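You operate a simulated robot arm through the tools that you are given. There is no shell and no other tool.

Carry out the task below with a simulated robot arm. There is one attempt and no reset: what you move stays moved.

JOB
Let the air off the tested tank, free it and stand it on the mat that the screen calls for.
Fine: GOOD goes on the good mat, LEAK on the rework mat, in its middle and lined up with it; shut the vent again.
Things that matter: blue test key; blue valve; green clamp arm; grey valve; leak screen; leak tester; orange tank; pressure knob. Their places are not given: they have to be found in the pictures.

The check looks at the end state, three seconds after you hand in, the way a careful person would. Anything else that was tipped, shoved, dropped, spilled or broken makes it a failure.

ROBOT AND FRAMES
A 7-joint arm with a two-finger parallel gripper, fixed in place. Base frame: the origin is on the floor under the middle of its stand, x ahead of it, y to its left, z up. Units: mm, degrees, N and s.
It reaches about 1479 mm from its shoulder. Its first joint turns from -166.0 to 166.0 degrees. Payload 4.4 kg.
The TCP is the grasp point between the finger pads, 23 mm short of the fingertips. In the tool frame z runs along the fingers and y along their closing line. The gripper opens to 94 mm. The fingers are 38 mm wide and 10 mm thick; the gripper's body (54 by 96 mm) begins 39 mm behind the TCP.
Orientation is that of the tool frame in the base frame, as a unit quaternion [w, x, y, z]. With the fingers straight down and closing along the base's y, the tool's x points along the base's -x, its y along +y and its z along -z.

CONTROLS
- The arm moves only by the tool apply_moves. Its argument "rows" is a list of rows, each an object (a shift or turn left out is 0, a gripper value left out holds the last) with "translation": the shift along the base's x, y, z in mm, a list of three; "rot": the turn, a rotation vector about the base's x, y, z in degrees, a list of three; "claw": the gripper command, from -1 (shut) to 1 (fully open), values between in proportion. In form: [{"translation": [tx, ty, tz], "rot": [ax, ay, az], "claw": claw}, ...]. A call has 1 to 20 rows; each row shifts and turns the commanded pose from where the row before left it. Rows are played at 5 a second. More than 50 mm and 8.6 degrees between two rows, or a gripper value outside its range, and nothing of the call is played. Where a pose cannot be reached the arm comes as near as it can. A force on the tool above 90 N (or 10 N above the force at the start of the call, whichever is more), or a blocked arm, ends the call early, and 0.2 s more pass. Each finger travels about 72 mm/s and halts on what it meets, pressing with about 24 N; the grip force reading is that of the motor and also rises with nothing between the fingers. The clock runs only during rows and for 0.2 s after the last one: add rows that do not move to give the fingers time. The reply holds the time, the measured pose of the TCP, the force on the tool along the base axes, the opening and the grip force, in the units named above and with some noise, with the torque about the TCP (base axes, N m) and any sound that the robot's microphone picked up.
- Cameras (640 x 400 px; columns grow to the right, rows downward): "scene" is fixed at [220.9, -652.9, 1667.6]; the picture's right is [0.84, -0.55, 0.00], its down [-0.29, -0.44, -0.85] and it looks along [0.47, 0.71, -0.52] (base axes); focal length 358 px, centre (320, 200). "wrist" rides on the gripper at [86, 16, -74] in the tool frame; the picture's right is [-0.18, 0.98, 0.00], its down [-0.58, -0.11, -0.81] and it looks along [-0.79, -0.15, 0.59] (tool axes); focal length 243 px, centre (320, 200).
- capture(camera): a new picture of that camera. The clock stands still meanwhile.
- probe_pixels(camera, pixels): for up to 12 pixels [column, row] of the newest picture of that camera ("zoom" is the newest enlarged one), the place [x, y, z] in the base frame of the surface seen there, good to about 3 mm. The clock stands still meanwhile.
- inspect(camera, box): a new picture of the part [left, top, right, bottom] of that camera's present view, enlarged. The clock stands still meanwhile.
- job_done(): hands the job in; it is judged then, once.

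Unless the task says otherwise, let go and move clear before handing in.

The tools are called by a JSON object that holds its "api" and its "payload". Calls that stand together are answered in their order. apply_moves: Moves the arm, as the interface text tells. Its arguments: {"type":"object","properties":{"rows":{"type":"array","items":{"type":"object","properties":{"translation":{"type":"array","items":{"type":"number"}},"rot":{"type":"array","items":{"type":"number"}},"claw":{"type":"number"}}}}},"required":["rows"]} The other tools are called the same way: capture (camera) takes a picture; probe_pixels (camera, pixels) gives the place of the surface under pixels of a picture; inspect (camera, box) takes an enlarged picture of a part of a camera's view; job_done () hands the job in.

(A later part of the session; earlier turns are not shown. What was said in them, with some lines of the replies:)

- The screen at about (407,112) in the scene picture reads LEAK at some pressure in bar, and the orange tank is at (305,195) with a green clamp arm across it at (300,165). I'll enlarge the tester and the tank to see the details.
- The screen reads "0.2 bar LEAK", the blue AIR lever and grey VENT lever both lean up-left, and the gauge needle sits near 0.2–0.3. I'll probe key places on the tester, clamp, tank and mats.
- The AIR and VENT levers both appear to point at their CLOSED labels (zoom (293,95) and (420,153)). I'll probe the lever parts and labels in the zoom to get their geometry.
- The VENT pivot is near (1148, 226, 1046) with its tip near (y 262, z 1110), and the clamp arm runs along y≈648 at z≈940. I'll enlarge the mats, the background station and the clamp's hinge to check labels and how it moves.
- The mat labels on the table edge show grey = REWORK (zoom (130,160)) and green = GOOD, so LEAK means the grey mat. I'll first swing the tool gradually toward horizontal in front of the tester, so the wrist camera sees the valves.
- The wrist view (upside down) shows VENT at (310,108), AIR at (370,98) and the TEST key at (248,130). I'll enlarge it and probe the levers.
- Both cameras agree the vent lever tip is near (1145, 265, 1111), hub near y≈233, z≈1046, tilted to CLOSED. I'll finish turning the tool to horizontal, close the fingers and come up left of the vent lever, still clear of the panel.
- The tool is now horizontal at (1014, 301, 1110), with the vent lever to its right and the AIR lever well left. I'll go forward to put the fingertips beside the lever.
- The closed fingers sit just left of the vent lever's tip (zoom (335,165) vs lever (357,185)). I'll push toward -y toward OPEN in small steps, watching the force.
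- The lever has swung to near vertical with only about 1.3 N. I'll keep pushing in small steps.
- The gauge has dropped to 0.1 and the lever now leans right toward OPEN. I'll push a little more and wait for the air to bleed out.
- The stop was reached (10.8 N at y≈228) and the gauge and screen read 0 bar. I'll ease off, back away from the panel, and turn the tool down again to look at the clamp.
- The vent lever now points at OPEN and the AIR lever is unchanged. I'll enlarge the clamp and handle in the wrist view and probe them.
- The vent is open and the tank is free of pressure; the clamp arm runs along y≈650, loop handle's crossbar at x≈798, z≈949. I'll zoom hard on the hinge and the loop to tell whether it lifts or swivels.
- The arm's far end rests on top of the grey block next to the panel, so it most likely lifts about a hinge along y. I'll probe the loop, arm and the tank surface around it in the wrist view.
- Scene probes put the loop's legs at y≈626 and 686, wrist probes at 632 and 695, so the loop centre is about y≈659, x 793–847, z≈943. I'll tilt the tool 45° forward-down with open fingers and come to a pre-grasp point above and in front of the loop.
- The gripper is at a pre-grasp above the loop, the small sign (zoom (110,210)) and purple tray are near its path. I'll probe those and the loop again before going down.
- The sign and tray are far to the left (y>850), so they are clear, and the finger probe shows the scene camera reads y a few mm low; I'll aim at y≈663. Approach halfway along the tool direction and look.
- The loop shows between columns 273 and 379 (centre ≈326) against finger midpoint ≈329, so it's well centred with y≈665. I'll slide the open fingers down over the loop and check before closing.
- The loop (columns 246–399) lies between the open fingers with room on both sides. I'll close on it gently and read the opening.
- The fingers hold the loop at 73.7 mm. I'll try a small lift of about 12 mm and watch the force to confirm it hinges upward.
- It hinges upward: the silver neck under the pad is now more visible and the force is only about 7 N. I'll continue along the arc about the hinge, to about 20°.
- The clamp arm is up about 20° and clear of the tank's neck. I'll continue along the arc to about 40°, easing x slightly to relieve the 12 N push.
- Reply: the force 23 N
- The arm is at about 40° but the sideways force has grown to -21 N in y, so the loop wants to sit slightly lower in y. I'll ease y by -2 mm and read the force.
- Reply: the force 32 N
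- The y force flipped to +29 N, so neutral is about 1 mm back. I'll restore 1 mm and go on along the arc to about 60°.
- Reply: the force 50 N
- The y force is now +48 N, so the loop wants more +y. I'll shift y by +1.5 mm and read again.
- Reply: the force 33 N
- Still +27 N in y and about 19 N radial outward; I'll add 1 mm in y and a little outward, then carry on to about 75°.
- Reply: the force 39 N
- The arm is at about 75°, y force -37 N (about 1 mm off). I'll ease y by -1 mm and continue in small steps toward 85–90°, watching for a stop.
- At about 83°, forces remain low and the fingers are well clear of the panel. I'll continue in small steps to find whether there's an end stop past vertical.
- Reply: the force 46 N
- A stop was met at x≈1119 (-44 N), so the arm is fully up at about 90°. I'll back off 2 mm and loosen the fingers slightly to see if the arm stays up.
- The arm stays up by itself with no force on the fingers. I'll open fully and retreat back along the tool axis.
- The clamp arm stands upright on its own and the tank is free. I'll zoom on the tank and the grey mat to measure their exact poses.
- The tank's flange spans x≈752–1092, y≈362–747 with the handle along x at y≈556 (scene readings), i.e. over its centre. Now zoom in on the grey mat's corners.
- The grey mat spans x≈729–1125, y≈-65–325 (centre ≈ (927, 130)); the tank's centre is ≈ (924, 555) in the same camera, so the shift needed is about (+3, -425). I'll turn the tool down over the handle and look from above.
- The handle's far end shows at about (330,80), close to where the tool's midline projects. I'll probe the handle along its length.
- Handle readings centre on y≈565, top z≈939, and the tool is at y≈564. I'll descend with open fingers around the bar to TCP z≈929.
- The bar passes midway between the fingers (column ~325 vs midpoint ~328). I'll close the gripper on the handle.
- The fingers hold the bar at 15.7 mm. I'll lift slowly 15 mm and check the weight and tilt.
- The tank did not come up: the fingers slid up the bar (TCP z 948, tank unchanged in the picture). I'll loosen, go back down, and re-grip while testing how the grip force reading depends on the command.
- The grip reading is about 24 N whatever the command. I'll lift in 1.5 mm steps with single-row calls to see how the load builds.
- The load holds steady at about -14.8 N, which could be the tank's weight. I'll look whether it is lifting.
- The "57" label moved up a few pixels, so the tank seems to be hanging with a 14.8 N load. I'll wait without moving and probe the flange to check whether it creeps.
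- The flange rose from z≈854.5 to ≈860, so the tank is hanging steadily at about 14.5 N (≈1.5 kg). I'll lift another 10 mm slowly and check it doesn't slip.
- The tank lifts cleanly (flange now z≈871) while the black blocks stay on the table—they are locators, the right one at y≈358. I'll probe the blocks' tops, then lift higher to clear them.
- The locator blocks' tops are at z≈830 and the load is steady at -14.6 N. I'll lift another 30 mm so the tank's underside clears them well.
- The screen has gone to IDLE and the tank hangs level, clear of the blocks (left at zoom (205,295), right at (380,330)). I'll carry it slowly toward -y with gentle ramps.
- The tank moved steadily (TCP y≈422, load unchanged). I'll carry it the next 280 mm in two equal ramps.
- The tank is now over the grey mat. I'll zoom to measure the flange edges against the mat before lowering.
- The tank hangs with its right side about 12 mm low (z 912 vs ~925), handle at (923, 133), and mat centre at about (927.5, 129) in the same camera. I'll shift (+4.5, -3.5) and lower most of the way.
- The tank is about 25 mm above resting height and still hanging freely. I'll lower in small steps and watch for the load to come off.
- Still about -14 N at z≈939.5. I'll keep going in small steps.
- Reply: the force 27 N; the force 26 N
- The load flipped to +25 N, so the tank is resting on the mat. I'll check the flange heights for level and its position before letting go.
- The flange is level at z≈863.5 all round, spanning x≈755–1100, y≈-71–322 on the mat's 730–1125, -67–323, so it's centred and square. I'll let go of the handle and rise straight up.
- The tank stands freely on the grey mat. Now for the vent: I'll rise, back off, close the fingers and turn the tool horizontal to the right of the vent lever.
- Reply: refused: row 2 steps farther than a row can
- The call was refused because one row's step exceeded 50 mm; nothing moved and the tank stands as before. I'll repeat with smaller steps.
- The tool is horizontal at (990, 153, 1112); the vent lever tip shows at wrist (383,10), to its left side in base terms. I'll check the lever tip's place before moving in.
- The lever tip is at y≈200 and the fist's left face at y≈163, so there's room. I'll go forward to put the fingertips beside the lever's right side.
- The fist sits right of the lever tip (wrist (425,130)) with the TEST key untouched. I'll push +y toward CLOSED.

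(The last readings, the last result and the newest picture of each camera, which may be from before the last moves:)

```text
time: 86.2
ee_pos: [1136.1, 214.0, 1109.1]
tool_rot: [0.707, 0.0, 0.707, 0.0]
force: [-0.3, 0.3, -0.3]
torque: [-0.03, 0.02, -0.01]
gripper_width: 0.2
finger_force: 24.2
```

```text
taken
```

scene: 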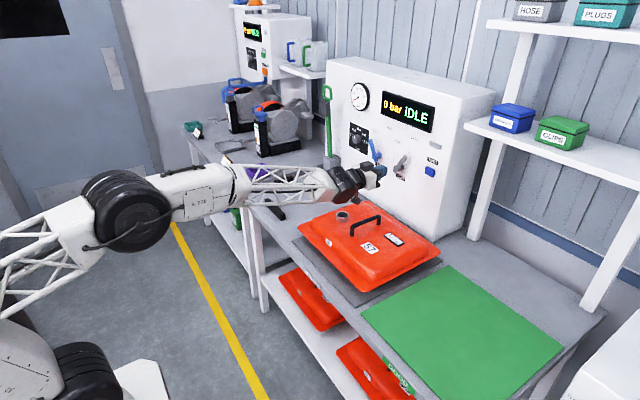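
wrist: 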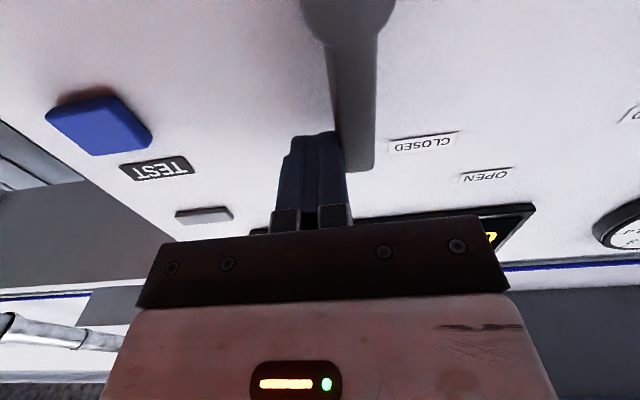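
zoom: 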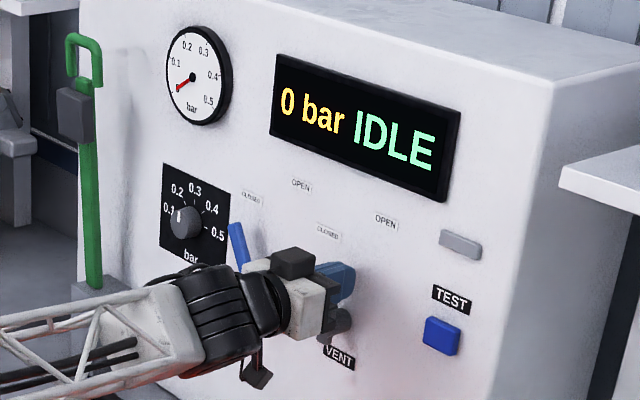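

The lever is about vertical. I'll continue in small steps until the closed stop is felt.

{"api": "apply_moves", "payload": {"rows": [{"translation": [0, 5, 0]}, {"translation": [0, 5, 0]}, {"translation": [0, 4, 0]}, {}]}}

{"api": "apply_moves", "payload": {"rows": [{"translation": [0, 3, 0]}, {}]}}

{"api": "capture", "payload": {"camera": "wrist"}}

```text
time: 87.2
ee_pos: [1135.7, 229.3, 1109.5]
tool_rot: [0.707, 0.001, 0.707, 0.0]
force: [-1.5, -0.4, -0.1]
torque: [0.02, -0.01, -0.02]
gripper_width: 0.0
finger_force: 23.8
```

```text
time: 87.8
ee_pos: [1134.2, 231.8, 1108.5]
tool_rot: [0.707, 0.0, 0.707, 0.0]
force: [0.0, -0.2, -0.7]
torque: [-0.01, 0.04, -0.04]
gripper_width: 0.0
finger_force: 24.0
```

```text
taken
```

wrist: 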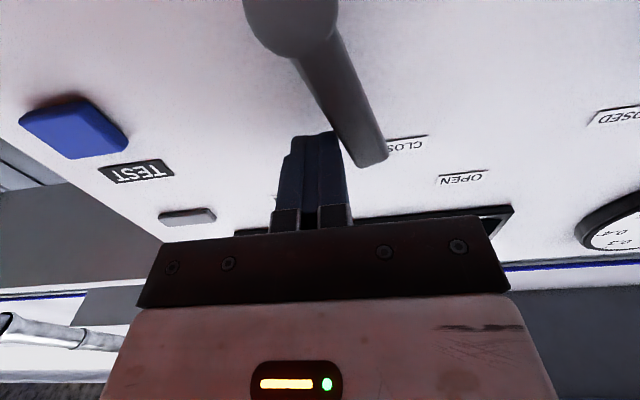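

Still no resistance at y≈232, lever leaning toward CLOSED. I'll continue 3 mm at a time.

{"api": "apply_moves", "payload": {"rows": [{"translation": [0, 3, 0]}, {}]}}

{"api": "apply_moves", "payload": {"rows": [{"translation": [0, 2, 0]}, {}]}}

{"api": "apply_moves", "payload": {"rows": [{"translation": [0, 2, 0]}, {}]}}

```text
time: 88.4
ee_pos: [1134.0, 233.7, 1109.7]
tool_rot: [0.707, 0.0, 0.708, 0.0]
force: [0.0, 0.1, 0.3]
torque: [0.01, 0.03, 0.06]
gripper_width: 0.0
finger_force: 24.3
```

```text
time: 89.0
ee_pos: [1134.8, 236.1, 1109.2]
tool_rot: [0.707, 0.0, 0.707, 0.0]
force: [0.3, -0.7, 0.0]
torque: [-0.01, -0.02, 0.0]
gripper_width: 0.0
finger_force: 24.4
```

```text
time: 89.6
ee_pos: [1135.4, 237.7, 1109.0]
tool_rot: [0.707, 0.0, 0.707, 0.001]
force: [0.5, 0.0, 0.4]
torque: [0.03, -0.01, -0.02]
gripper_width: 0.1
finger_force: 24.1
```

{"api": "apply_moves", "payload": {"rows": [{"translation": [0, 2, 0]}, {}]}}

{"api": "apply_moves", "payload": {"rows": [{"translation": [0, 2, 0]}, {}]}}

{"api": "capture", "payload": {"camera": "wrist"}}

{"api": "inspect", "payload": {"camera": "scene", "box": [345, 115, 445, 190]}}

```text
time: 90.2
ee_pos: [1134.5, 240.0, 1109.3]
tool_rot: [0.707, -0.001, 0.707, 0.0]
force: [-0.7, 1.0, 0.0]
torque: [0.0, 0.01, -0.03]
gripper_width: 0.0
finger_force: 23.9
```

```text
time: 90.8
ee_pos: [1134.5, 241.5, 1109.2]
tool_rot: [0.707, -0.001, 0.707, 0.001]
force: [0.5, -2.8, 0.6]
torque: [-0.02, 0.05, -0.08]
gripper_width: 0.0
finger_force: 23.7
```

```text
taken
```

wrist: 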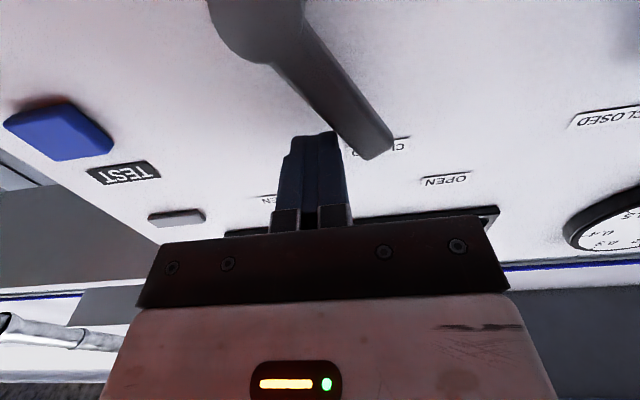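

```text
5.33 times, centred on (395, 152) of scene
```

zoom: 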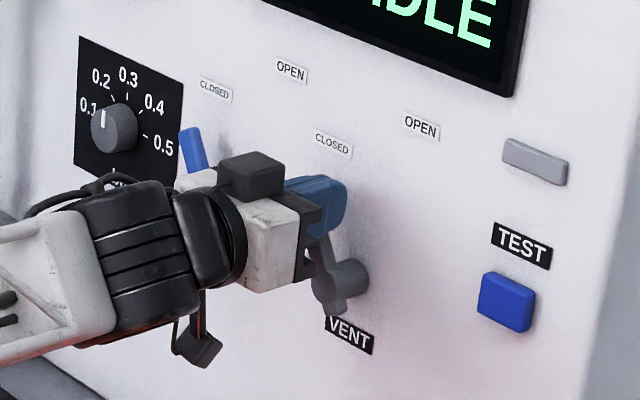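

A first -2.8 N has appeared at y≈241.5. I'll push 1–2 mm more to seat the lever against its stop.

{"api": "apply_moves", "payload": {"rows": [{"translation": [0, 1.5, 0]}, {}]}}

{"api": "apply_moves", "payload": {"rows": [{"translation": [0, 1.5, 0]}, {}]}}

```text
time: 91.4
ee_pos: [1135.1, 242.4, 1109.6]
tool_rot: [0.707, 0.001, 0.707, 0.0]
force: [0.1, -15.4, -0.5]
torque: [-0.32, 0.02, -0.14]
gripper_width: 0.2
finger_force: 23.3
```

```text
time: 92.0
ee_pos: [1135.1, 243.1, 1109.8]
tool_rot: [0.707, 0.0, 0.707, 0.0]
force: [-0.7, -32.1, 0.6]
torque: [-0.61, 0.05, -0.32]
gripper_width: 0.1
finger_force: 23.9
```

The stop is firm (-32 N at y≈243), so the vent lever is back at CLOSED. I'll ease off to the right and back away from the panel, then check everything.

{"api": "apply_moves", "payload": {"rows": [{"translation": [0, -4, 0]}, {"translation": [0, -12, 0]}, {"translation": [-35, -8, 0]}, {"translation": [-45, 0, 0]}, {"translation": [-45, 0, 5]}, {"translation": [-45, 0, 15]}, {"translation": [-45, 0, 15]}, {"translation": [-40, 0, 20]}, {"translation": [-40, 0, 20]}, {"translation": [-40, 0, 20]}, {}]}}

{"api": "capture", "payload": {"camera": "scene"}}

{"api": "inspect", "payload": {"camera": "scene", "box": [335, 75, 445, 195]}}

{"api": "inspect", "payload": {"camera": "scene", "box": [285, 175, 455, 310]}}

```text
time: 94.4
ee_pos: [798.1, 221.9, 1205.4]
tool_rot: [0.707, 0.0, 0.707, -0.002]
force: [-0.5, 0.2, -0.3]
torque: [0.0, 0.0, 0.02]
gripper_width: 0.1
finger_force: 23.6
```

```text
taken
```

scene: 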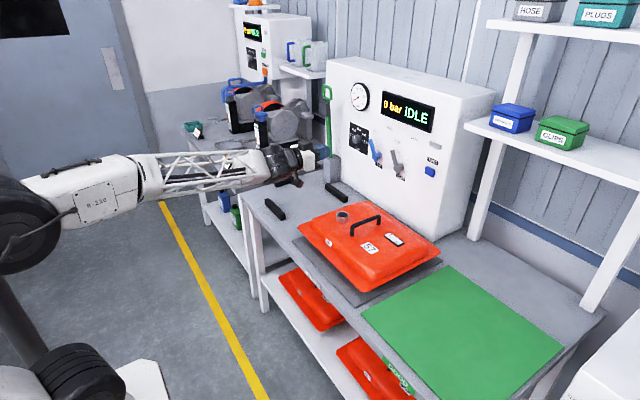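

```text
3.33 times, centred on (390, 135) of scene
```

zoom: 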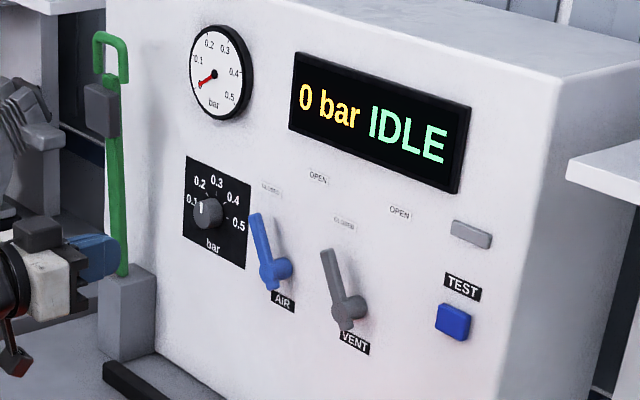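

```text
2.96 times, centred on (370, 242) of scene
```

zoom: 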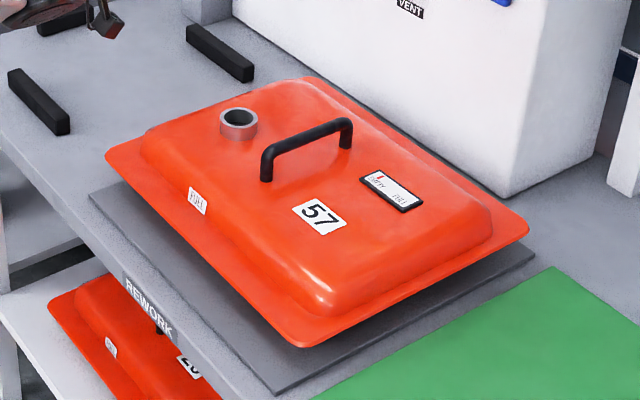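

The vent lever is again parallel to the closed AIR lever, the gauge reads 0, and the tank stands on the REWORK mat. I'll turn the tool down and back to get an independent wrist view of the tank on its mat.

{"api": "apply_moves", "payload": {"rows": [{"translation": [-20, -15, 10], "rot": [0, 8.4, 0]}, {"translation": [-20, -15, 10], "rot": [0, 8.4, 0]}, {"translation": [-20, -15, 10], "rot": [0, 8.4, 0]}, {"translation": [-20, -15, 10], "rot": [0, 8.4, 0]}, {"translation": [-20, -15, 10], "rot": [0, 8.4, 0]}, {"translation": [-20, -10, 10], "rot": [0, 8.4, 0]}, {"translation": [-20, 0, 10], "rot": [0, 8.4, 0]}, {"translation": [0, 0, 0], "rot": [0, 8.4, 0]}, {"rot": [0, 8.4, 0]}, {"rot": [0, 8.4, 0]}, {"rot": [0, 6, 0], "claw": 1}, {}, {}]}}

{"api": "capture", "payload": {"camera": "wrist"}}

{"api": "capture", "payload": {"camera": "scene"}}

```text
time: 97.2
ee_pos: [660.2, 137.0, 1274.4]
tool_rot: [0.0, 0.0, 1.0, 0.0]
force: [-0.5, -0.5, 0.2]
torque: [-0.02, -0.01, -0.02]
gripper_width: 94.4
finger_force: 0.0
```

```text
taken
```

wrist: 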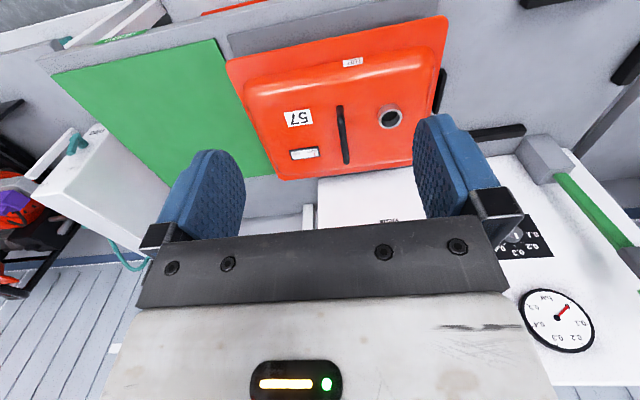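

```text
taken
```

scene: 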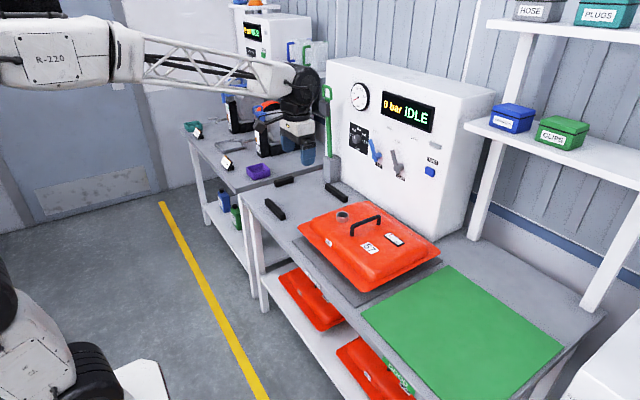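

{"api": "inspect", "payload": {"camera": "wrist", "box": [200, 0, 480, 200]}}

```text
2.00 times, centred on (340, 100) of wrist
```

zoom: 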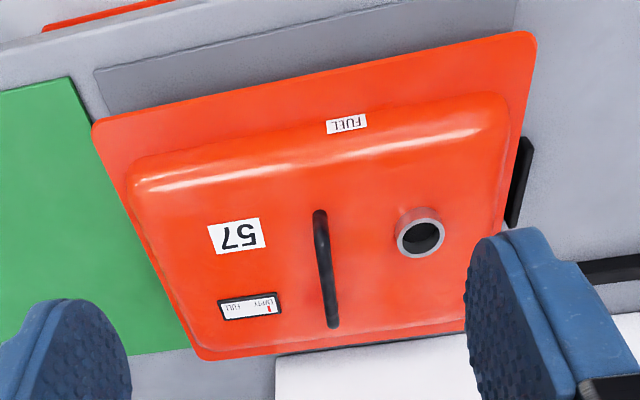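

{"api": "probe_pixels", "payload": {"camera": "zoom", "pixels": [[530, 60], [520, 130], [98, 130], [140, 240], [185, 340], [300, 85], [420, 58], [97, 72], [300, 35], [350, 340], [320, 215], [333, 322]]}}

{"api": "probe_pixels", "payload": {"camera": "zoom", "pixels": [[106, 108], [514, 8], [517, 25], [300, 350], [380, 343], [450, 335], [515, 180], [80, 85], [96, 80]]}}

```text
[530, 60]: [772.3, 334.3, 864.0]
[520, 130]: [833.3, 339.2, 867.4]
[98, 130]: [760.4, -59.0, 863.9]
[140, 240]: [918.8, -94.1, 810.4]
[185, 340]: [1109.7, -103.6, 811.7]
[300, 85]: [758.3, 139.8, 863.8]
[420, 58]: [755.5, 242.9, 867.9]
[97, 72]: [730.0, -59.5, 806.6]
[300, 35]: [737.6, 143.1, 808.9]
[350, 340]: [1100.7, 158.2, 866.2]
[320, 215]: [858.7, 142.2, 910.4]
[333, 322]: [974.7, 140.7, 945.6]
```

```text
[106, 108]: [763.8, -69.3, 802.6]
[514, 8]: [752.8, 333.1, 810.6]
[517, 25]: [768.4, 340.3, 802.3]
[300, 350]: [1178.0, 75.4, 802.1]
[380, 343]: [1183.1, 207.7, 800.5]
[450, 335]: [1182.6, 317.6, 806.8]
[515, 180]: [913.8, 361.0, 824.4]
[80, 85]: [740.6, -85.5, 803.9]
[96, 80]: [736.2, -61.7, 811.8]
```

The wrist view agrees: tank centre ≈ (929, 140) against mat centre ≈ (928, 137), level and square. The vent is shut, pressure 0, the clamp up, the fingers open and clear. I'm handing in.

{"api": "job_done", "payload": {}}

```text
The job is handed in.
```

The tested tank read LEAK, so it now stands on the grey rework mat, centred to within about 3 mm and lined up with it. I've handed the job in; no verdict came back with the hand-in.

- **Air:** I opened the grey vent valve until both the gauge and the screen read 0 bar. After moving the tank I shut it again against its closed stop. The blue air valve, pressure knob and blue test key were not touched.
- **Clamp:** the green clamp arm is lifted fully upright and stays there by itself.
- **Tank:** on the first lift the grip slipped and the fingers slid up the handle, but the tank stayed put on the table. The second, slower lift held. It now sits level on the mat.
- **Rest of the bench:** the black locator blocks stayed where they were, and nothing was seen tipped or shoved. The gripper is open and clear.
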